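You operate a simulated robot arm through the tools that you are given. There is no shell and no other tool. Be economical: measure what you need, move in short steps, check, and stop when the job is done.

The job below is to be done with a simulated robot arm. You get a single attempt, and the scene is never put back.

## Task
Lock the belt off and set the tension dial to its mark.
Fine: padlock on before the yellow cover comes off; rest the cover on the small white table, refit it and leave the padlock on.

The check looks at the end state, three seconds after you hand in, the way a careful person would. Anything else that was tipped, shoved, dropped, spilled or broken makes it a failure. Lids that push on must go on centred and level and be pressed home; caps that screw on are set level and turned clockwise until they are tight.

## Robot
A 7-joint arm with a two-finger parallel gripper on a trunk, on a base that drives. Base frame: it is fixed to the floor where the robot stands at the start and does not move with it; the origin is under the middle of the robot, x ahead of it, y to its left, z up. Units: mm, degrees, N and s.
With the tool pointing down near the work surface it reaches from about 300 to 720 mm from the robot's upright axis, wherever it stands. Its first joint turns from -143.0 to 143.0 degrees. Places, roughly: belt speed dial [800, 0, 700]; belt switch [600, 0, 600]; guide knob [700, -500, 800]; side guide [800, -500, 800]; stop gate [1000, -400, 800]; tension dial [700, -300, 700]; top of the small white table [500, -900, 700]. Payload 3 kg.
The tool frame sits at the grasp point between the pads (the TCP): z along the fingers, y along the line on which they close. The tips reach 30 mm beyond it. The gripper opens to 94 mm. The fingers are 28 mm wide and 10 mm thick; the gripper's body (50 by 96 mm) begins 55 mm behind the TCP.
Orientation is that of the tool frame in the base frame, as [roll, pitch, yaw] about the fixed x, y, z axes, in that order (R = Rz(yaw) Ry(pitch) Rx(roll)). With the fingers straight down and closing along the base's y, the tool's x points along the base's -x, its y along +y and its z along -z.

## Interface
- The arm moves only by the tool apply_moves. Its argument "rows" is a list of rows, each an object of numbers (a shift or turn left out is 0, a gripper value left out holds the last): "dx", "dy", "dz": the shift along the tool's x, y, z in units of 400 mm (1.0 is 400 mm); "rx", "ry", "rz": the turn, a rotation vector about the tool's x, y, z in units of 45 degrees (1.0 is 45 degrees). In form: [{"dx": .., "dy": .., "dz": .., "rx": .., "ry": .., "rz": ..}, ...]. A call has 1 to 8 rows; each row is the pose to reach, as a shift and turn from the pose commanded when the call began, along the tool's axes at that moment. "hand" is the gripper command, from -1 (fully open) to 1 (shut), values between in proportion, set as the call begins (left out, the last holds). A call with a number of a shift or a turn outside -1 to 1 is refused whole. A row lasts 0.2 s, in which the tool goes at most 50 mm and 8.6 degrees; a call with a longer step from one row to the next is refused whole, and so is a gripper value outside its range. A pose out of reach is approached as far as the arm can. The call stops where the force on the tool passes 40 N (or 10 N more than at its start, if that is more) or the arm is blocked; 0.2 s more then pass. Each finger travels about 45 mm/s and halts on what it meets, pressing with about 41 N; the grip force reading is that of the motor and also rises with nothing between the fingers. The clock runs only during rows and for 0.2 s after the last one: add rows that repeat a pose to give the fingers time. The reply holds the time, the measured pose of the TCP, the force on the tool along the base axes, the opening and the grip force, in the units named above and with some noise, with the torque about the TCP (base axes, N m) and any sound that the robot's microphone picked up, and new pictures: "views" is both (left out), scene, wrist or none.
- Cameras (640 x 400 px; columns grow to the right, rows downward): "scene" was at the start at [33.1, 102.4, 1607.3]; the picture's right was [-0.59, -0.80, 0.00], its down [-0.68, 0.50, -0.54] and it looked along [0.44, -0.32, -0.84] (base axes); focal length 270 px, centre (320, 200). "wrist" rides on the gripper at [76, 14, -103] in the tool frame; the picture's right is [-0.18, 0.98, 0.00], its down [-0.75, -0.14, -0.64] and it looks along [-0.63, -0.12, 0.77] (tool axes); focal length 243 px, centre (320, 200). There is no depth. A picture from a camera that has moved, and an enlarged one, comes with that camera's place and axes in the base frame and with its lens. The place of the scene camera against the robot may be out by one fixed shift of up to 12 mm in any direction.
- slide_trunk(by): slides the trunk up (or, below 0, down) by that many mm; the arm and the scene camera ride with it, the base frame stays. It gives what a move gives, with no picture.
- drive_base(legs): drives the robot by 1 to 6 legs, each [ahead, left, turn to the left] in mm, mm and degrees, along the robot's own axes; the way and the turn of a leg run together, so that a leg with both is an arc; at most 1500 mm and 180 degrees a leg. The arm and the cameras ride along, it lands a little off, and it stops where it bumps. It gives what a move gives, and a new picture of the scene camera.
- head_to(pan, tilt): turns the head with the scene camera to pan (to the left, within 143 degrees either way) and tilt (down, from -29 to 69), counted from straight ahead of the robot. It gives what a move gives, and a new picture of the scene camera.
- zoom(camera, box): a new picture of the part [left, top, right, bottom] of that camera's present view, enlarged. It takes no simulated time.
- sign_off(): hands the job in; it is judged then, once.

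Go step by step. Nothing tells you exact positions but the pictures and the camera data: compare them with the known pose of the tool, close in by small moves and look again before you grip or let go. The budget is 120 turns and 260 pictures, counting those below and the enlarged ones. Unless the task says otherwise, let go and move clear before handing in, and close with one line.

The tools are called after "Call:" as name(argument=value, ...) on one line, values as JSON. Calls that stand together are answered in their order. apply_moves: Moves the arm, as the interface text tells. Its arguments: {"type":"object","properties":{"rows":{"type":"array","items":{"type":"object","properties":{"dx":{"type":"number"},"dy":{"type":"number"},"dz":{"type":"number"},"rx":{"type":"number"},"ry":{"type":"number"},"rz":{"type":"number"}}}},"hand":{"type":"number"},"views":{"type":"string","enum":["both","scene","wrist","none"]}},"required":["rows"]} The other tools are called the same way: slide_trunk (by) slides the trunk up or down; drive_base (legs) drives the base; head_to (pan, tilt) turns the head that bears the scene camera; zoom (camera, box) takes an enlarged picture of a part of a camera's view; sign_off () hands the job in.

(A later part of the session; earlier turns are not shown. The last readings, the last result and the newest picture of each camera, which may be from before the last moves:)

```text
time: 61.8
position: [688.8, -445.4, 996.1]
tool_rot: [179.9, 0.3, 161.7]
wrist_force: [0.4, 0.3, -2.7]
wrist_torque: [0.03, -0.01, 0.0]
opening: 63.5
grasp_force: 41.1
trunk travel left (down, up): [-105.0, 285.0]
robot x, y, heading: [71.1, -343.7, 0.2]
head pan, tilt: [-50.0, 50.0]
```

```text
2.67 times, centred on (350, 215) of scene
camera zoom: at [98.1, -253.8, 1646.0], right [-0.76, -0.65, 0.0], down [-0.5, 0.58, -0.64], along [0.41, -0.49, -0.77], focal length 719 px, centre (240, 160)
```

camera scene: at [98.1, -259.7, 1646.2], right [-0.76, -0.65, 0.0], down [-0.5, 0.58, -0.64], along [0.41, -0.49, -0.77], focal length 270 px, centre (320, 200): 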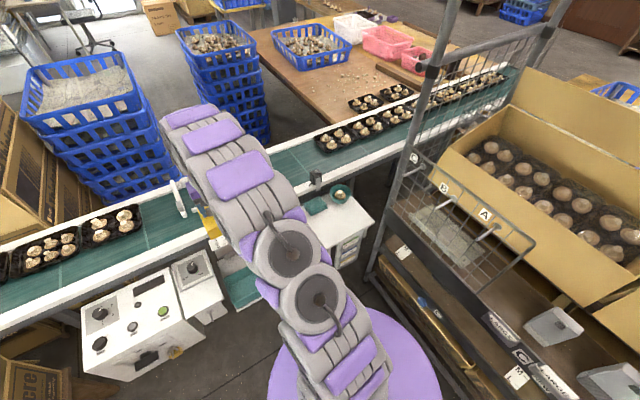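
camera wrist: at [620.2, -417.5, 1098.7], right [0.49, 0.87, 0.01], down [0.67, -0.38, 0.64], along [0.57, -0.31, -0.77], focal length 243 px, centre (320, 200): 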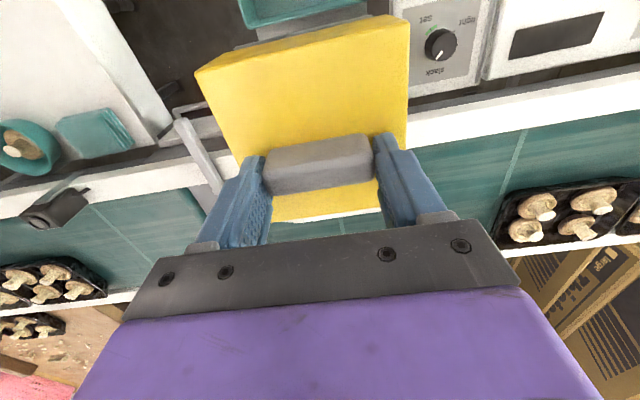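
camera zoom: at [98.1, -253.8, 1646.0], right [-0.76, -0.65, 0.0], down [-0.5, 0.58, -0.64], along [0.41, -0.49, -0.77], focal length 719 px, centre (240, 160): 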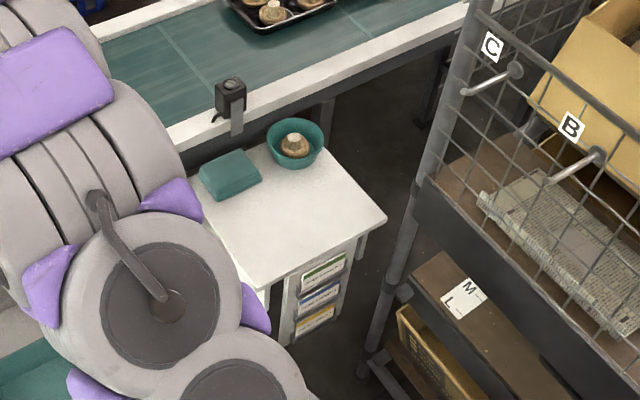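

The dial behind the cover points at "slack"; its green "set" mark is clockwise from there. The table's free front area is centred near (457,-827). Carrying the cover there high up.

Call:
apply_moves(rows=[{"dx": 0.025, "dy": -0.109}, {"dx": 0.05, "dy": -0.218}, {"dx": 0.075, "dy": -0.327}, {"dx": 0.1, "dy": -0.436}, {"dx": 0.1245, "dy": -0.545}], views="none")

Call:
apply_moves(rows=[{"dx": 0.025, "dy": -0.109}, {"dx": 0.05, "dy": -0.218}, {"dx": 0.075, "dy": -0.327}, {"dx": 0.1, "dy": -0.436}, {"dx": 0.1245, "dy": -0.545}, {"dx": 0.1245, "dy": -0.545}], views="both")

```text
time: 63.0
position: [575.0, -645.9, 993.2]
tool_rot: [179.4, 0.2, 161.8]
wrist_force: [-0.2, -0.4, -1.6]
wrist_torque: [0.01, -0.02, 0.04]
opening: 63.8
grasp_force: 41.3
trunk travel left (down, up): [-105.0, 285.0]
robot x, y, heading: [65.6, -345.8, 0.2]
head pan, tilt: [-50.0, 50.0]
```

```text
time: 64.4
position: [458.8, -832.9, 991.3]
tool_rot: [179.7, 0.2, 161.7]
wrist_force: [0.2, -0.1, -2.1]
wrist_torque: [0.02, 0.01, 0.02]
opening: 63.7
grasp_force: 41.4
trunk travel left (down, up): [-105.0, 285.0]
robot x, y, heading: [72.3, -350.0, 0.4]
head pan, tilt: [-50.0, 50.0]
camera scene: at [96.5, -265.7, 1646.6], right [-0.76, -0.65, 0.0], down [-0.5, 0.59, -0.64], along [0.42, -0.49, -0.77], focal length 270 px, centre (320, 200)
camera wrist: at [389.9, -796.8, 1094.3], right [0.48, 0.88, 0.01], down [0.67, -0.37, 0.64], along [0.57, -0.31, -0.76], focal length 243 px, centre (320, 200)
```

scene: 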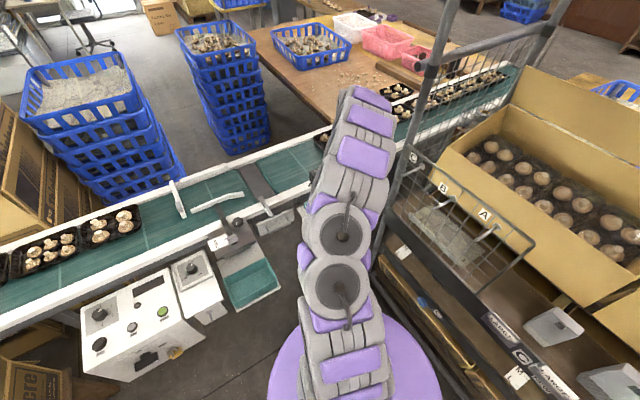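
wrist: 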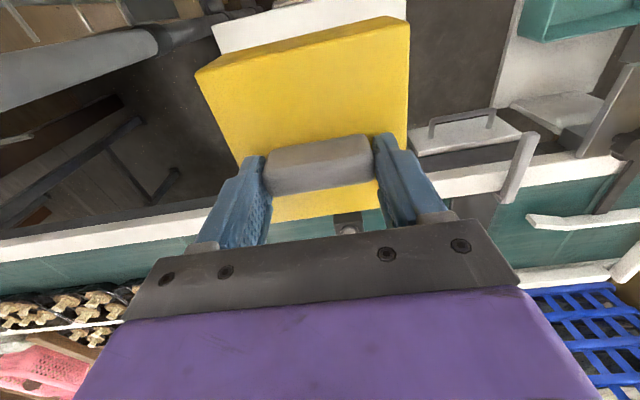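

The wrist view agrees: table free area is centred about (461,-838), right below. Lowering.

Call:
apply_moves(rows=[{"dz": 0.1}, {"dz": 0.2}, {"dz": 0.3}, {"dz": 0.38}, {"dz": 0.38}, {"dz": 0.38}, {"dz": 0.38}], views="both")

Call:
zoom(camera="scene", box=[280, 120, 420, 290])

```text
time: 66.0
position: [460.3, -830.6, 840.0]
tool_rot: [179.6, 0.2, 161.6]
wrist_force: [-0.1, -0.2, -2.4]
wrist_torque: [0.01, 0.0, 0.0]
opening: 63.8
grasp_force: 41.1
trunk travel left (down, up): [-105.0, 285.0]
robot x, y, heading: [72.7, -347.8, 0.2]
head pan, tilt: [-50.0, 50.0]
camera scene: at [96.7, -265.9, 1646.6], right [-0.76, -0.65, 0.0], down [-0.5, 0.59, -0.64], along [0.42, -0.49, -0.77], focal length 270 px, centre (320, 200)
camera wrist: at [390.6, -794.5, 942.8], right [0.48, 0.87, 0.01], down [0.67, -0.37, 0.64], along [0.57, -0.31, -0.76], focal length 243 px, centre (320, 200)
```

scene: 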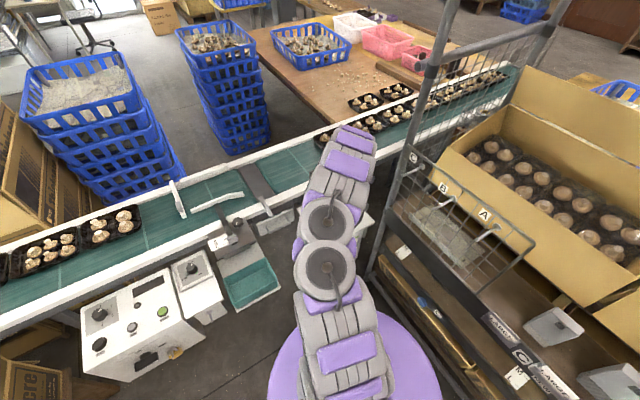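
wrist: 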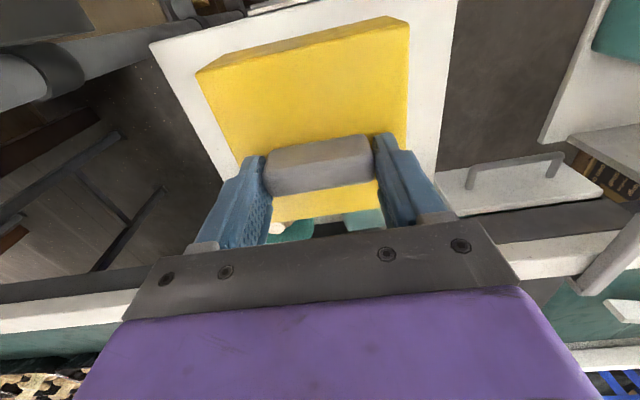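

```text
2.35 times, centred on (350, 205) of scene
camera zoom: at [96.7, -265.9, 1646.6], right [-0.76, -0.65, 0.0], down [-0.5, 0.59, -0.64], along [0.42, -0.49, -0.77], focal length 634 px, centre (249, 188)
```

zoom: 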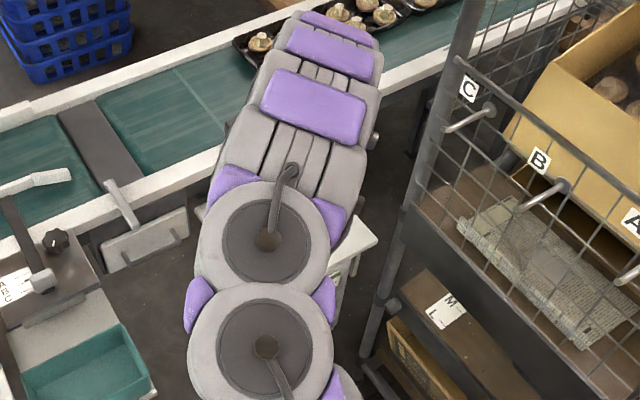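

Call:
apply_moves(rows=[{"dz": 0.05}, {"dz": 0.09}, {"dz": 0.1}, {"dz": 0.1}], views="wrist")

```text
time: 67.0
position: [459.9, -832.1, 800.8]
tool_rot: [179.6, 0.2, 161.6]
wrist_force: [-0.9, 0.6, -1.5]
wrist_torque: [-0.01, -0.03, 0.0]
opening: 63.8
grasp_force: 40.6
trunk travel left (down, up): [-105.0, 285.0]
robot x, y, heading: [70.6, -345.7, 0.3]
head pan, tilt: [-50.0, 50.0]
camera wrist: at [389.3, -795.4, 902.7], right [0.48, 0.87, 0.01], down [0.67, -0.37, 0.64], along [0.57, -0.31, -0.76], focal length 243 px, centre (320, 200)
```

wrist: 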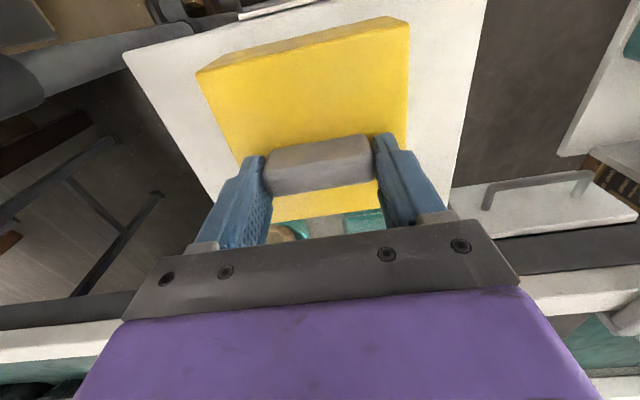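

Call:
apply_moves(rows=[{"dx": 0.0125, "dz": 0.005}, {"dx": 0.0125, "dz": 0.015}, {"dx": 0.0125, "dz": 0.025}, {"dx": 0.0125, "dz": 0.032}, {"dx": 0.0125, "dz": 0.038}, {"dx": 0.0125, "dz": 0.044}, {"dx": 0.0125, "dz": 0.05}], views="wrist")

```text
time: 68.6
position: [454.4, -830.2, 781.5]
tool_rot: [179.7, 0.4, 161.8]
wrist_force: [-2.2, -0.9, 18.8]
wrist_torque: [-0.86, 1.19, 0.14]
opening: 63.8
grasp_force: 40.9
trunk travel left (down, up): [-105.0, 285.0]
robot x, y, heading: [73.3, -346.0, 0.2]
head pan, tilt: [-50.0, 50.0]
camera wrist: at [384.6, -793.3, 885.0], right [0.48, 0.88, 0.01], down [0.67, -0.37, 0.65], along [0.57, -0.31, -0.76], focal length 243 px, centre (320, 200)
```

wrist: 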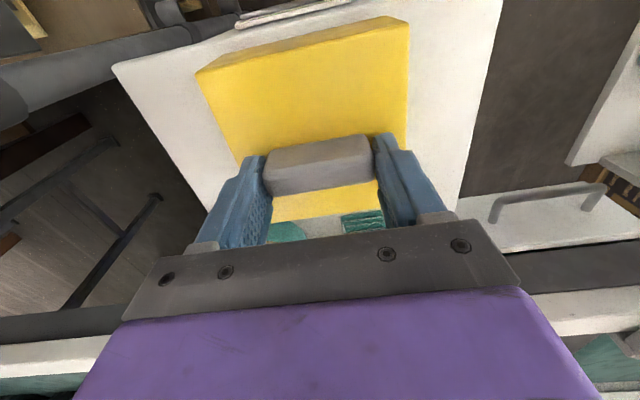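

Touchdown on the table (19 N). Release and lift away.

Call:
apply_moves(rows=[{}, {}, {}], hand=-1, views="none")

Call:
apply_moves(rows=[{"dz": -0.03}, {"dz": -0.1}, {"dz": -0.2}, {"dz": -0.3}, {"dz": -0.3}, {"dz": -0.3}], views="wrist")

```text
time: 69.4
position: [454.8, -828.7, 782.1]
tool_rot: [179.7, 0.4, 161.7]
wrist_force: [4.2, 7.9, 22.1]
wrist_torque: [-0.67, 0.42, -0.01]
opening: 88.8
grasp_force: 0.0
trunk travel left (down, up): [-105.0, 285.0]
robot x, y, heading: [73.1, -346.7, 0.5]
head pan, tilt: [-50.0, 50.0]
```

```text
time: 70.8
position: [451.6, -831.9, 900.1]
tool_rot: [179.6, 0.3, 161.6]
wrist_force: [-0.1, 0.9, 0.1]
wrist_torque: [-0.02, -0.04, -0.03]
opening: 93.9
grasp_force: 0.1
trunk travel left (down, up): [-105.0, 285.0]
robot x, y, heading: [72.2, -344.1, 0.5]
head pan, tilt: [-50.0, 50.0]
camera wrist: at [383.4, -795.0, 1003.5], right [0.48, 0.87, 0.01], down [0.67, -0.38, 0.64], along [0.57, -0.31, -0.76], focal length 243 px, centre (320, 200)
```

wrist: 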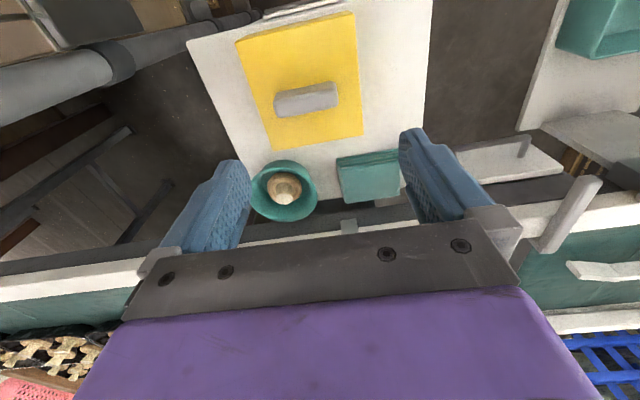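

Cover sits flat and clear on the table. Returning to the dial.

Call:
apply_moves(rows=[{"dz": -0.1}, {"dz": -0.2, "dx": -0.01, "dy": 0.04}, {"dz": -0.22, "dx": -0.035, "dy": 0.15}, {"dz": -0.22, "dx": -0.06, "dy": 0.26}, {"dz": -0.22, "dx": -0.085, "dy": 0.37}, {"dz": -0.22, "dx": -0.11, "dy": 0.48}, {"dz": -0.22, "dx": -0.1245, "dy": 0.545}], views="none")

Call:
apply_moves(rows=[{"dx": -0.025, "dy": 0.109}, {"dx": -0.05, "dy": 0.218}, {"dx": -0.075, "dy": 0.327}, {"dx": -0.1, "dy": 0.436}, {"dx": -0.1245, "dy": 0.545}], views="none")

Call:
drive_base(legs=[[60, 150, 0]])

Call:
slide_trunk(by=-100)

Call:
apply_moves(rows=[{}, {}, {}, {}], views="wrist")

```text
time: 72.4
position: [569.7, -639.8, 989.5]
tool_rot: [179.6, 0.3, 161.6]
wrist_force: [0.5, 0.4, -0.7]
wrist_torque: [-0.05, 0.02, 0.0]
opening: 94.2
grasp_force: 0.1
trunk travel left (down, up): [-105.0, 285.0]
robot x, y, heading: [70.9, -346.9, 0.6]
head pan, tilt: [-50.0, 50.0]
```

```text
time: 73.6
position: [686.3, -446.4, 990.6]
tool_rot: [179.7, 0.3, 161.6]
wrist_force: [-0.2, -1.1, -0.2]
wrist_torque: [-0.02, -0.02, 0.02]
opening: 94.1
grasp_force: 0.2
trunk travel left (down, up): [-105.0, 285.0]
robot x, y, heading: [75.5, -343.7, 0.3]
head pan, tilt: [-50.0, 50.0]
```

```text
time: 75.0
position: [745.2, -302.3, 989.9]
tool_rot: [179.5, 0.3, 161.6]
wrist_force: [-0.1, -0.2, -0.1]
wrist_torque: [0.0, 0.0, 0.03]
opening: 94.2
grasp_force: 0.1
trunk travel left (down, up): [-105.0, 285.0]
robot x, y, heading: [129.0, -200.4, 0.5]
head pan, tilt: [-50.0, 50.0]
camera scene: at [156.4, -126.5, 1647.0], right [-0.76, -0.65, 0.0], down [-0.5, 0.59, -0.64], along [0.41, -0.48, -0.77], focal length 270 px, centre (320, 200)
```

scene: 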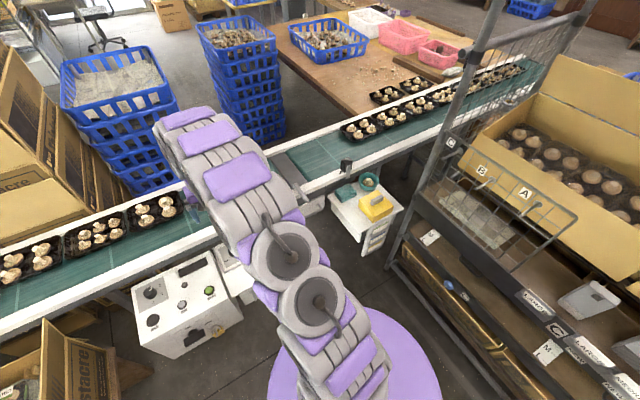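

```text
time: 76.3
position: [741.5, -304.1, 893.0]
tool_rot: [179.6, 0.3, 161.5]
wrist_force: [0.6, -0.9, 0.2]
wrist_torque: [0.04, -0.04, -0.02]
opening: 94.1
grasp_force: 0.1
trunk travel left (down, up): [-5.0, 385.0]
robot x, y, heading: [126.5, -196.8, 0.6]
head pan, tilt: [-50.0, 50.0]
```

```text
time: 77.3
position: [742.4, -294.9, 892.7]
tool_rot: [179.8, 0.6, 161.5]
wrist_force: [-0.5, -0.5, 0.0]
wrist_torque: [-0.01, -0.03, -0.01]
opening: 93.8
grasp_force: 0.0
trunk travel left (down, up): [-5.0, 385.0]
robot x, y, heading: [131.3, -196.2, 0.6]
head pan, tilt: [-50.0, 50.0]
camera wrist: at [672.0, -257.4, 995.7], right [0.48, 0.87, 0.0], down [0.66, -0.37, 0.65], along [0.57, -0.31, -0.76], focal length 243 px, centre (320, 200)
```

wrist: 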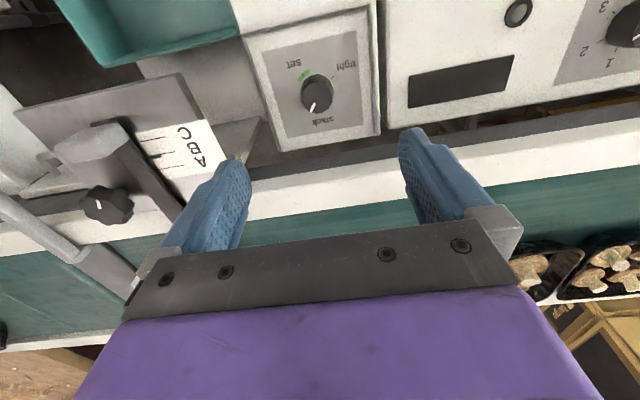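

Call:
zoom(camera="wrist", box=[250, 30, 390, 160])

```text
3.08 times, centred on (320, 95) of wrist
camera zoom: at [672.0, -257.4, 995.7], right [0.48, 0.87, 0.0], down [0.66, -0.37, 0.65], along [0.57, -0.31, -0.76], focal length 746 px, centre (320, 523)
```

zoom: 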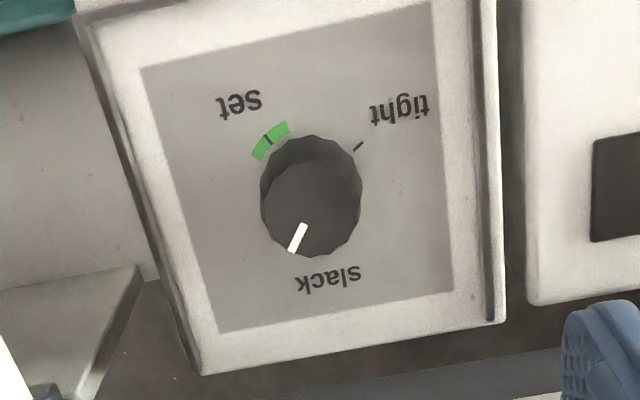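

The dial plate is level. Dial axis ≈ (745,-299.5), top z≈732; pointer at -53°, "set" at 192° → needs about 115° clockwise. Descending over it with a narrower opening.

Call:
apply_moves(rows=[{"dx": -0.01, "dy": -0.009, "dz": 0.1}, {"dx": -0.01, "dy": -0.009, "dz": 0.2}, {"dx": -0.01, "dy": -0.009, "dz": 0.29}, {"dx": -0.01, "dy": -0.009, "dz": 0.29}, {"dx": -0.01, "dy": -0.009, "dz": 0.29}], hand=-0.25, views="wrist")

Call:
zoom(camera="wrist", box=[200, 60, 440, 230])

```text
time: 78.5
position: [745.3, -297.0, 778.9]
tool_rot: [-180.0, 0.7, 161.6]
wrist_force: [-0.1, -0.2, -1.0]
wrist_torque: [-0.03, -0.01, 0.0]
opening: 58.5
grasp_force: 0.1
trunk travel left (down, up): [-5.0, 385.0]
robot x, y, heading: [131.6, -194.8, 0.6]
head pan, tilt: [-50.0, 50.0]
camera wrist: at [675.9, -259.2, 880.7], right [0.48, 0.87, 0.0], down [0.66, -0.37, 0.65], along [0.57, -0.31, -0.76], focal length 243 px, centre (320, 200)
```

wrist: 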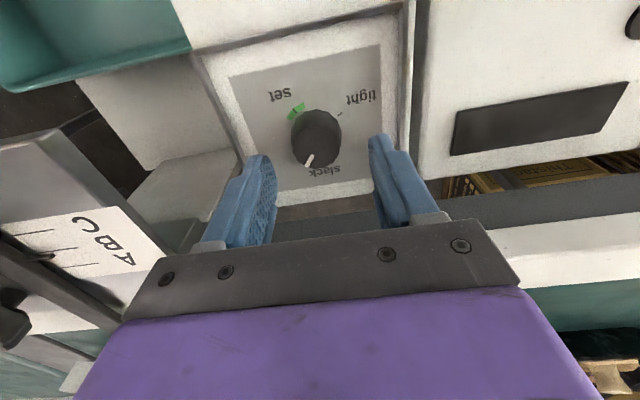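

```text
2.35 times, centred on (320, 145) of wrist
camera zoom: at [675.9, -259.2, 880.7], right [0.48, 0.87, 0.0], down [0.66, -0.37, 0.65], along [0.57, -0.31, -0.76], focal length 571 px, centre (320, 329)
```

zoom: 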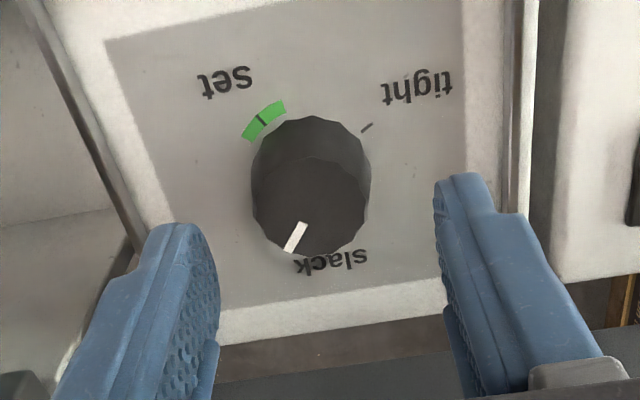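

Call:
apply_moves(rows=[{"dx": -0.002, "dy": -0.006, "dz": 0.02}, {"dx": -0.002, "dy": -0.006, "dz": 0.05}, {"dx": -0.002, "dy": -0.006, "dz": 0.075}, {"dx": -0.002, "dy": -0.006, "dz": 0.075}], views="wrist")

```text
time: 79.5
position: [744.5, -301.1, 746.6]
tool_rot: [179.9, 0.5, 161.6]
wrist_force: [-0.1, -0.3, 0.5]
wrist_torque: [-0.01, 0.03, 0.0]
opening: 58.7
grasp_force: 0.1
trunk travel left (down, up): [-5.0, 385.0]
robot x, y, heading: [129.9, -193.1, 0.4]
head pan, tilt: [-50.0, 50.0]
camera wrist: at [675.7, -263.4, 850.1], right [0.48, 0.87, 0.0], down [0.66, -0.37, 0.65], along [0.57, -0.31, -0.76], focal length 243 px, centre (320, 200)
```

wrist: 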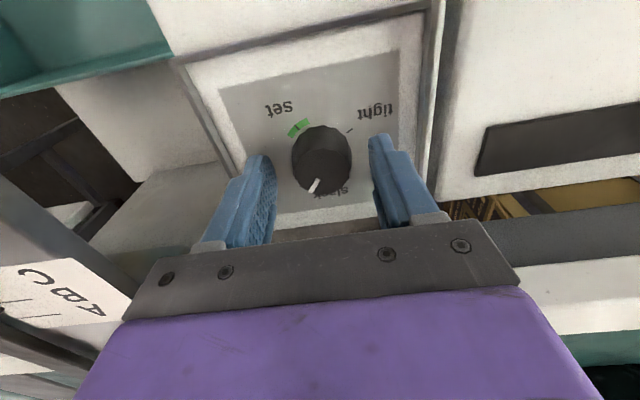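

Call:
apply_moves(rows=[{}, {}, {}], hand=1, views="none")

Call:
zoom(camera="wrist", box=[200, 60, 440, 230])

```text
time: 80.3
position: [744.4, -298.9, 747.2]
tool_rot: [-180.0, 0.7, 161.6]
wrist_force: [3.7, 7.0, -0.9]
wrist_torque: [0.47, 0.08, -0.01]
opening: 35.0
grasp_force: 41.8
trunk travel left (down, up): [-5.0, 385.0]
robot x, y, heading: [127.4, -195.2, 0.3]
head pan, tilt: [-50.0, 50.0]
```

```text
2.35 times, centred on (320, 145) of wrist
camera zoom: at [676.0, -262.0, 850.2], right [0.48, 0.87, 0.0], down [0.66, -0.37, 0.65], along [0.57, -0.31, -0.76], focal length 571 px, centre (320, 329)
```

zoom: 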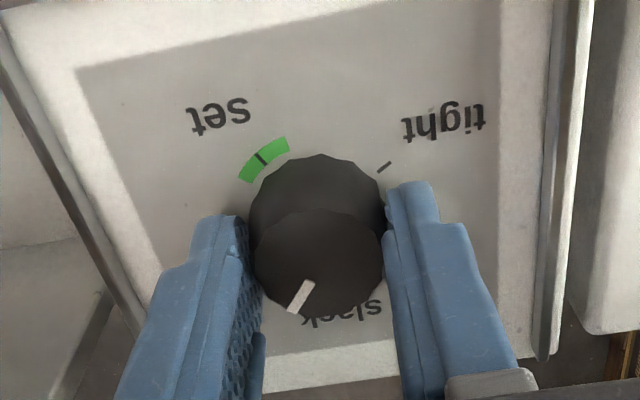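

Call:
apply_moves(rows=[{"dy": 0.004, "rz": 0.17}, {"dy": 0.004, "rz": 0.34}, {"dy": 0.004, "rz": 0.51}, {"dy": 0.004, "rz": 0.68}, {"dy": 0.004, "rz": 0.85}, {"dy": 0.004, "rz": 1.0}], views="none")

Call:
apply_moves(rows=[{"rz": 0.17}, {"rz": 0.34}, {"rz": 0.51}, {"rz": 0.68}, {"rz": 0.85}, {"rz": 1.0}], views="wrist")

```text
time: 81.7
position: [744.8, -299.9, 747.9]
tool_rot: [179.6, 0.3, 116.4]
wrist_force: [-5.5, -10.0, 7.8]
wrist_torque: [-1.12, 0.09, 0.02]
opening: 34.9
grasp_force: 45.1
trunk travel left (down, up): [-5.0, 385.0]
robot x, y, heading: [130.9, -197.1, 0.5]
head pan, tilt: [-50.0, 50.0]
```

```text
time: 83.1
position: [743.6, -300.7, 748.5]
tool_rot: [179.5, -0.3, 71.5]
wrist_force: [-20.8, -17.6, 18.1]
wrist_torque: [-0.63, 0.79, 0.04]
opening: 34.7
grasp_force: 44.8
trunk travel left (down, up): [-5.0, 385.0]
robot x, y, heading: [133.9, -198.4, 0.4]
head pan, tilt: [-50.0, 50.0]
camera wrist: at [779.8, -232.9, 851.3], right [0.87, -0.49, 0.01], down [-0.38, -0.67, 0.64], along [-0.31, -0.56, -0.77], focal length 243 px, centre (320, 200)
```

wrist: 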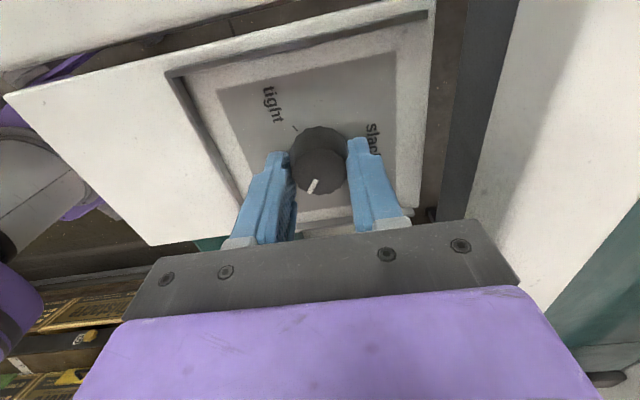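

Turned 90°; some side force built up, so I'll relax that and add the last ~25°.

Call:
apply_moves(rows=[{"dx": -0.008, "dy": -0.005, "dz": -0.003}, {"dx": -0.008, "dy": -0.005, "dz": -0.003, "rz": 0.18}, {"dx": -0.008, "dy": -0.005, "dz": -0.003, "rz": 0.36}, {"dx": -0.008, "dy": -0.005, "dz": -0.003, "rz": 0.54}, {"dx": -0.008, "dy": -0.005, "dz": -0.003, "rz": 0.556}], views="none")

Call:
zoom(camera="wrist", box=[200, 60, 440, 230])

```text
time: 84.3
position: [744.4, -298.7, 748.6]
tool_rot: [179.6, -0.3, 46.5]
wrist_force: [-1.8, 5.9, -14.3]
wrist_torque: [0.37, -0.11, -0.02]
opening: 34.5
grasp_force: 44.8
trunk travel left (down, up): [-5.0, 385.0]
robot x, y, heading: [132.3, -195.2, 0.9]
head pan, tilt: [-50.0, 50.0]
```

```text
2.35 times, centred on (320, 145) of wrist
camera zoom: at [804.5, -254.6, 851.4], right [0.59, -0.81, 0.01], down [-0.63, -0.45, 0.64], along [-0.51, -0.38, -0.77], focal length 571 px, centre (320, 329)
```

zoom: 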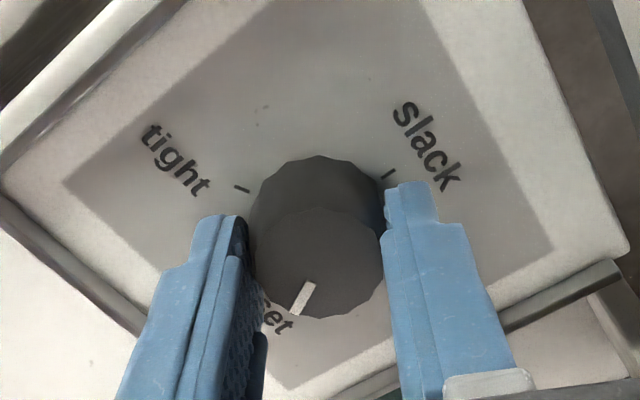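

Call:
apply_moves(rows=[{}, {}, {}], hand=-0.25, views="none")

Call:
apply_moves(rows=[{"dz": -0.08}, {"dz": -0.2}, {"dz": -0.3}, {"dz": -0.3}, {"dz": -0.3}], views="none")

Call:
zoom(camera="wrist", box=[240, 20, 400, 160])

```text
time: 85.1
position: [743.1, -301.9, 748.8]
tool_rot: [179.5, -0.3, 46.5]
wrist_force: [0.1, 0.9, 0.2]
wrist_torque: [-0.01, -0.01, -0.01]
opening: 58.8
grasp_force: 0.0
trunk travel left (down, up): [-5.0, 385.0]
robot x, y, heading: [132.6, -197.2, 0.4]
head pan, tilt: [-50.0, 50.0]
```

```text
time: 86.3
position: [743.4, -302.4, 868.9]
tool_rot: [179.6, -0.3, 46.7]
wrist_force: [-0.5, -0.5, 0.7]
wrist_torque: [0.01, 0.01, 0.0]
opening: 58.8
grasp_force: 0.1
trunk travel left (down, up): [-5.0, 385.0]
robot x, y, heading: [128.5, -196.7, 0.4]
head pan, tilt: [-50.0, 50.0]
```

```text
2.86 times, centred on (320, 90) of wrist
camera zoom: at [804.4, -256.7, 972.7], right [0.59, -0.81, 0.01], down [-0.63, -0.45, 0.64], along [-0.51, -0.38, -0.77], focal length 693 px, centre (320, 514)
```

zoom: 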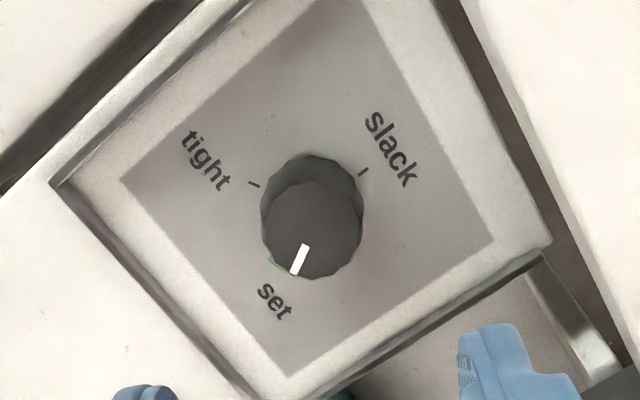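

I'll rotate back to the original yaw to see the pointer against the green mark.

Call:
apply_moves(rows=[{"rz": -0.19}, {"rz": -0.38}, {"rz": -0.57}, {"rz": -0.76}, {"rz": -0.95}, {"rz": -1.0}], views="none")

Call:
apply_moves(rows=[{"rz": -0.19}, {"rz": -0.38}, {"rz": -0.57}, {"rz": -0.76}, {"rz": -0.95}, {"rz": -1.0}], views="none")

Call:
apply_moves(rows=[{"rz": -0.19}, {"rz": -0.38}, {"rz": -0.556}, {"rz": -0.556}, {"rz": -0.556}], views="none")

Call:
zoom(camera="wrist", box=[240, 20, 400, 160])

```text
time: 87.7
position: [742.7, -301.9, 868.7]
tool_rot: [179.4, 0.1, 91.7]
wrist_force: [0.5, -0.1, 0.0]
wrist_torque: [-0.02, 0.03, 0.04]
opening: 58.9
grasp_force: 0.0
trunk travel left (down, up): [-5.0, 385.0]
robot x, y, heading: [127.7, -193.2, 0.4]
head pan, tilt: [-50.0, 50.0]
```

```text
time: 89.1
position: [742.1, -301.9, 868.7]
tool_rot: [179.7, 0.5, 136.8]
wrist_force: [-0.6, -0.2, -0.1]
wrist_torque: [0.01, 0.01, -0.03]
opening: 58.8
grasp_force: 0.0
trunk travel left (down, up): [-5.0, 385.0]
robot x, y, heading: [126.1, -197.9, 0.4]
head pan, tilt: [-50.0, 50.0]
```

```text
time: 90.3
position: [742.9, -301.2, 868.9]
tool_rot: [179.9, 0.5, 161.7]
wrist_force: [1.0, 0.3, -0.6]
wrist_torque: [-0.01, -0.02, 0.01]
opening: 58.8
grasp_force: 0.1
trunk travel left (down, up): [-5.0, 385.0]
robot x, y, heading: [128.6, -198.1, 0.2]
head pan, tilt: [-50.0, 50.0]
```

```text
2.86 times, centred on (320, 90) of wrist
camera zoom: at [672.4, -263.8, 970.9], right [0.48, 0.88, 0.0], down [0.67, -0.37, 0.65], along [0.57, -0.31, -0.76], focal length 693 px, centre (320, 514)
```

zoom: 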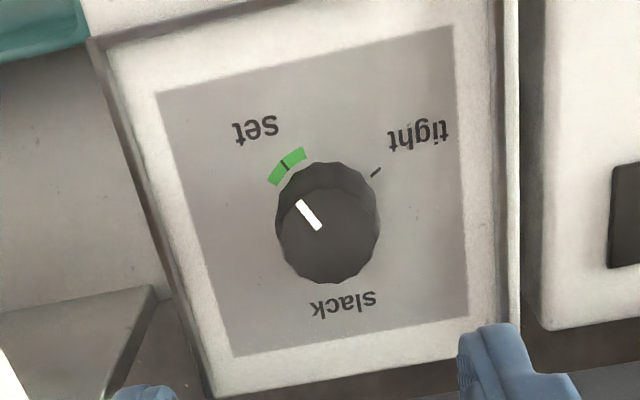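

Call:
zoom(camera="wrist", box=[290, 60, 350, 125])

```text
6.15 times, centred on (320, 92) of wrist
camera zoom: at [672.4, -263.8, 970.9], right [0.48, 0.88, 0.0], down [0.67, -0.37, 0.65], along [0.57, -0.31, -0.76], focal length 1493 px, centre (320, 862)
```

zoom: 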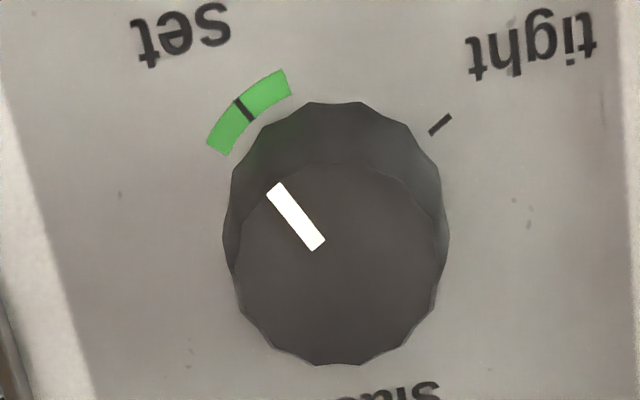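

Pointer and the set tick are aligned (within a degree or two). Now fetch the cover from the table.

Call:
slide_trunk(by=100)

Call:
drive_base(legs=[[-60, -150, 0]])

Call:
apply_moves(rows=[{"dx": 0.025, "dy": -0.109}, {"dx": 0.05, "dy": -0.218}, {"dx": 0.075, "dy": -0.327}, {"dx": 0.1, "dy": -0.436}, {"dx": 0.1245, "dy": -0.545}], views="none", hand=-1)

Call:
apply_moves(rows=[{"dx": 0.025, "dy": -0.1}, {"dx": 0.05, "dy": -0.2}, {"dx": 0.075, "dy": -0.3}, {"dx": 0.1, "dy": -0.41}, {"dx": 0.12, "dy": -0.51}, {"dx": 0.12, "dy": -0.51}, {"dx": 0.12, "dy": -0.51}, {"dx": 0.12, "dy": -0.51}], views="wrist")

```text
time: 91.7
position: [742.3, -301.8, 967.0]
tool_rot: [179.9, 0.5, 161.5]
wrist_force: [-1.3, -0.1, 0.6]
wrist_torque: [-0.02, 0.0, 0.0]
opening: 58.8
grasp_force: 0.1
trunk travel left (down, up): [-105.0, 285.0]
robot x, y, heading: [130.9, -198.1, 0.7]
head pan, tilt: [-50.0, 50.0]
```

```text
time: 93.1
position: [683.5, -449.5, 968.6]
tool_rot: [-179.9, 0.5, 161.6]
wrist_force: [-0.2, 0.4, 1.1]
wrist_torque: [0.03, -0.01, -0.01]
opening: 58.6
grasp_force: 0.0
trunk travel left (down, up): [-105.0, 285.0]
robot x, y, heading: [67.8, -347.3, 0.4]
head pan, tilt: [-50.0, 50.0]
camera scene: at [95.9, -249.3, 1645.6], right [-0.76, -0.65, 0.01], down [-0.5, 0.58, -0.65], along [0.42, -0.49, -0.76], focal length 270 px, centre (320, 200)
```

scene: 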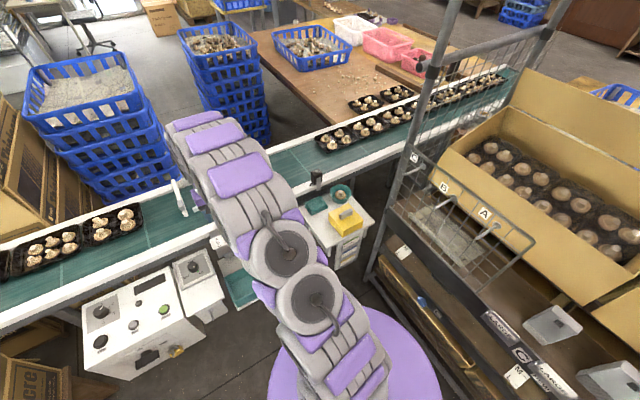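

```text
time: 94.3
position: [567.6, -654.1, 966.4]
tool_rot: [179.4, 0.4, 161.5]
wrist_force: [-0.3, 0.2, -0.2]
wrist_torque: [-0.03, 0.0, 0.01]
opening: 93.9
grasp_force: 0.2
trunk travel left (down, up): [-105.0, 285.0]
robot x, y, heading: [70.3, -349.3, 0.4]
head pan, tilt: [-50.0, 50.0]
```

```text
time: 96.1
position: [456.3, -823.1, 967.4]
tool_rot: [179.7, 0.6, 161.7]
wrist_force: [0.7, -0.9, 0.8]
wrist_torque: [0.01, 0.01, 0.04]
opening: 94.0
grasp_force: 0.1
trunk travel left (down, up): [-105.0, 285.0]
robot x, y, heading: [71.0, -343.6, 0.3]
head pan, tilt: [-50.0, 50.0]
camera wrist: at [386.0, -787.0, 1070.0], right [0.48, 0.88, 0.01], down [0.66, -0.37, 0.65], along [0.57, -0.31, -0.76], focal length 243 px, centre (320, 200)
```

wrist: 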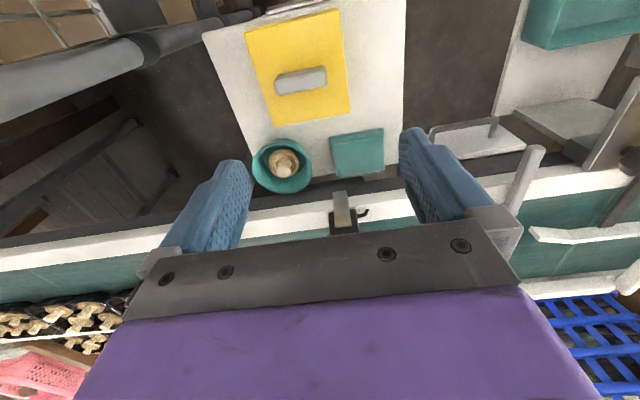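

Call:
apply_moves(rows=[{"dy": -0.0157, "dz": 0.1}, {"dy": -0.0157, "dz": 0.2}, {"dy": -0.0157, "dz": 0.3}, {"dy": -0.0157, "dz": 0.36}, {"dy": -0.0157, "dz": 0.36}, {"dy": -0.0157, "dz": 0.36}], views="wrist")

```text
time: 97.5
position: [456.4, -833.2, 820.2]
tool_rot: [179.7, 0.4, 161.7]
wrist_force: [0.3, 0.0, 0.5]
wrist_torque: [-0.02, 0.01, 0.0]
opening: 94.0
grasp_force: 0.1
trunk travel left (down, up): [-105.0, 285.0]
robot x, y, heading: [72.1, -345.1, 0.5]
head pan, tilt: [-50.0, 50.0]
camera wrist: at [385.8, -796.0, 923.0], right [0.48, 0.88, 0.01], down [0.66, -0.37, 0.65], along [0.57, -0.31, -0.76], focal length 243 px, centre (320, 200)
```

wrist: 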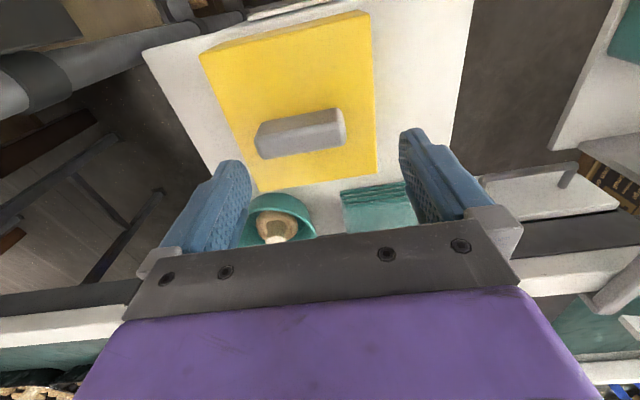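

Call:
apply_moves(rows=[{"dx": 0.004, "dy": -0.0275}, {"dx": 0.004, "dy": -0.0275, "dz": 0.04}, {"dx": 0.004, "dy": -0.0275, "dz": 0.06}, {"dx": 0.004, "dy": -0.0275, "dz": 0.06}, {"dx": 0.004, "dy": -0.0275, "dz": 0.06}], views="wrist")

Call:
zoom(camera="wrist", box=[180, 80, 460, 260])

```text
time: 98.7
position: [451.2, -842.5, 796.2]
tool_rot: [179.6, 0.6, 161.7]
wrist_force: [1.4, 0.4, 0.5]
wrist_torque: [-0.01, 0.03, -0.02]
opening: 93.8
grasp_force: 0.0
trunk travel left (down, up): [-105.0, 285.0]
robot x, y, heading: [74.8, -350.2, 0.4]
head pan, tilt: [-50.0, 50.0]
camera wrist: at [380.0, -805.8, 899.5], right [0.48, 0.88, 0.01], down [0.66, -0.37, 0.65], along [0.57, -0.31, -0.76], focal length 243 px, centre (320, 200)
```

wrist: 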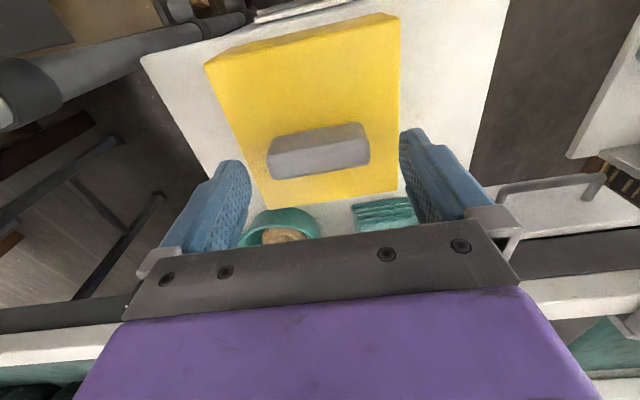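

```text
2.22 times, centred on (320, 170) of wrist
camera zoom: at [380.0, -805.8, 899.5], right [0.48, 0.88, 0.01], down [0.66, -0.37, 0.65], along [0.57, -0.31, -0.76], focal length 539 px, centre (320, 267)
```

zoom: 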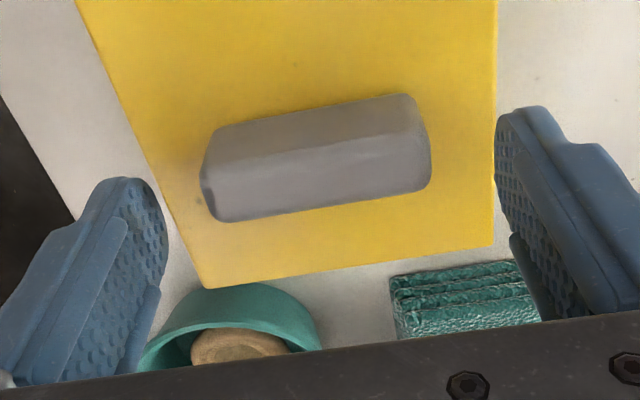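

Call:
apply_moves(rows=[{"dz": 0.015}, {"dz": 0.03}, {"dz": 0.03}, {"dz": 0.03}], views="none")

Call:
zoom(camera="wrist", box=[180, 80, 460, 260])

```text
time: 99.7
position: [450.4, -842.8, 784.2]
tool_rot: [179.7, 0.5, 161.7]
wrist_force: [1.1, -0.1, -0.8]
wrist_torque: [0.0, -0.01, -0.01]
opening: 94.1
grasp_force: 0.1
trunk travel left (down, up): [-105.0, 285.0]
robot x, y, heading: [74.9, -344.4, 0.5]
head pan, tilt: [-50.0, 50.0]
```

```text
2.22 times, centred on (320, 170) of wrist
camera zoom: at [380.9, -806.3, 886.9], right [0.48, 0.88, 0.01], down [0.66, -0.37, 0.65], along [0.57, -0.31, -0.76], focal length 539 px, centre (320, 267)
```

zoom: 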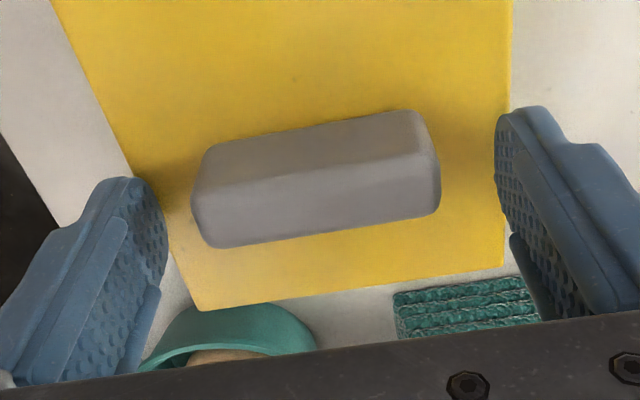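

Call:
apply_moves(rows=[{"dz": 0.004}, {"dz": 0.004}, {"dz": 0.004}, {"dz": 0.004}, {"dz": 0.004}, {"dz": 0.004}], hand=1, views="wrist")

```text
time: 101.1
position: [451.2, -842.6, 782.8]
tool_rot: [179.5, 0.5, 161.6]
wrist_force: [0.4, 0.7, 0.5]
wrist_torque: [-0.02, 0.03, 0.04]
opening: 63.7
grasp_force: 41.3
trunk travel left (down, up): [-105.0, 285.0]
robot x, y, heading: [71.5, -349.9, 0.4]
head pan, tilt: [-50.0, 50.0]
camera wrist: at [380.9, -806.2, 885.7], right [0.48, 0.88, 0.01], down [0.66, -0.37, 0.65], along [0.57, -0.31, -0.76], focal length 243 px, centre (320, 200)
```

wrist: 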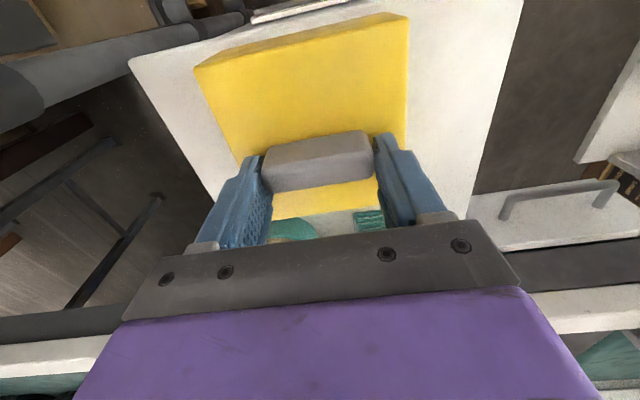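

Regripped almost exactly as before (63.7 mm; cover ~2 mm nearer the robot relative to the gripper). Lift and carry back.

Call:
apply_moves(rows=[{"dz": -0.03}, {"dz": -0.1}, {"dz": -0.2}, {"dz": -0.3}, {"dz": -0.4}, {"dz": -0.5}, {"dz": -0.52}, {"dz": -0.52}], views="none")

Call:
apply_moves(rows=[{"dx": -0.025, "dy": 0.109}, {"dx": -0.05, "dy": 0.218}, {"dx": -0.075, "dy": 0.327}, {"dx": -0.1, "dy": 0.436}, {"dx": -0.1245, "dy": 0.545}], views="none")

Call:
apply_moves(rows=[{"dx": -0.025, "dy": 0.109}, {"dx": -0.05, "dy": 0.218}, {"dx": -0.075, "dy": 0.327}, {"dx": -0.1, "dy": 0.436}, {"dx": -0.1245, "dy": 0.545}], views="none")

Call:
drive_base(legs=[[60, 150, 0]])

Call:
apply_moves(rows=[{}, {}, {}, {}, {}, {}], views="wrist")

```text
time: 102.9
position: [447.8, -843.6, 991.2]
tool_rot: [179.6, 0.6, 161.8]
wrist_force: [0.5, 0.3, -1.8]
wrist_torque: [-0.03, -0.02, 0.03]
opening: 63.5
grasp_force: 40.5
trunk travel left (down, up): [-105.0, 285.0]
robot x, y, heading: [70.4, -350.0, 0.5]
head pan, tilt: [-50.0, 50.0]
```

```text
time: 104.1
position: [564.8, -650.4, 991.4]
tool_rot: [179.6, 0.6, 161.6]
wrist_force: [-0.3, 0.1, -1.5]
wrist_torque: [0.01, -0.02, 0.01]
opening: 63.5
grasp_force: 41.1
trunk travel left (down, up): [-105.0, 285.0]
robot x, y, heading: [68.1, -346.8, 0.4]
head pan, tilt: [-50.0, 50.0]
```

```text
time: 105.3
position: [681.5, -459.0, 996.5]
tool_rot: [179.7, 0.5, 161.7]
wrist_force: [-0.1, 0.4, -2.2]
wrist_torque: [-0.03, -0.01, 0.0]
opening: 63.7
grasp_force: 41.4
trunk travel left (down, up): [-105.0, 285.0]
robot x, y, heading: [69.7, -345.3, 0.1]
head pan, tilt: [-50.0, 50.0]
```

```text
time: 106.7
position: [739.7, -314.3, 995.1]
tool_rot: [179.4, 0.6, 161.5]
wrist_force: [0.1, -0.4, -2.3]
wrist_torque: [-0.02, 0.03, 0.0]
opening: 63.7
grasp_force: 40.5
trunk travel left (down, up): [-105.0, 285.0]
robot x, y, heading: [128.0, -195.3, 0.1]
head pan, tilt: [-50.0, 50.0]
camera scene: at [156.1, -129.3, 1647.0], right [-0.76, -0.65, 0.0], down [-0.5, 0.59, -0.64], along [0.41, -0.48, -0.77], focal length 270 px, centre (320, 200)
```

scene: 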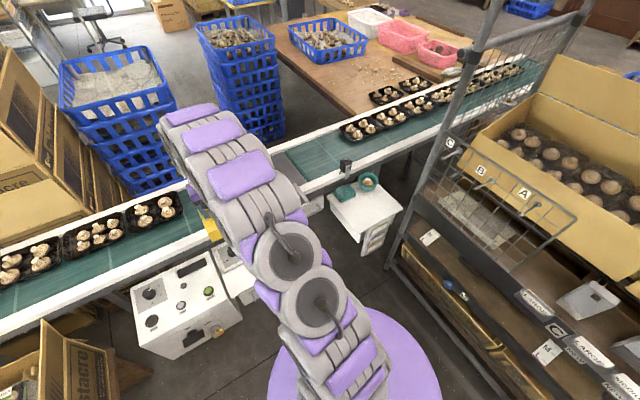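

```text
time: 108.1
position: [736.7, -317.8, 997.6]
tool_rot: [179.4, 0.6, 161.4]
wrist_force: [0.2, -0.7, -2.0]
wrist_torque: [0.01, -0.05, 0.02]
opening: 63.8
grasp_force: 41.3
trunk travel left (down, up): [-105.0, 285.0]
robot x, y, heading: [128.6, -197.9, 0.4]
head pan, tilt: [-50.0, 50.0]
camera wrist: at [667.2, -280.7, 1099.5], right [0.49, 0.87, 0.01], down [0.66, -0.38, 0.65], along [0.57, -0.31, -0.76], focal length 243 px, centre (320, 200)
```

wrist: 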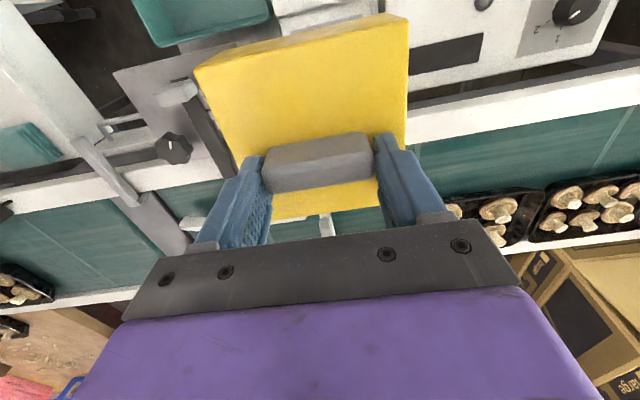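

Call:
slide_trunk(by=-100)

Call:
apply_moves(rows=[{"rx": 0.01, "ry": 0.008}, {"rx": 0.01, "ry": 0.008}, {"rx": 0.01, "ry": 0.008}, {"rx": 0.01, "ry": 0.008}, {"rx": 0.01, "ry": 0.008}], views="none")

```text
time: 109.4
position: [736.8, -300.7, 899.2]
tool_rot: [-179.9, 0.8, 161.7]
wrist_force: [0.0, 0.3, -2.1]
wrist_torque: [-0.05, 0.02, -0.01]
opening: 63.8
grasp_force: 41.0
trunk travel left (down, up): [-5.0, 385.0]
robot x, y, heading: [126.4, -196.6, 0.4]
head pan, tilt: [-50.0, 50.0]
```

```text
time: 110.6
position: [736.9, -306.7, 899.1]
tool_rot: [-179.7, 0.4, 161.5]
wrist_force: [0.5, 0.2, -2.7]
wrist_torque: [0.02, -0.02, 0.03]
opening: 63.8
grasp_force: 41.3
trunk travel left (down, up): [-5.0, 385.0]
robot x, y, heading: [128.1, -201.6, 0.2]
head pan, tilt: [-50.0, 50.0]
```

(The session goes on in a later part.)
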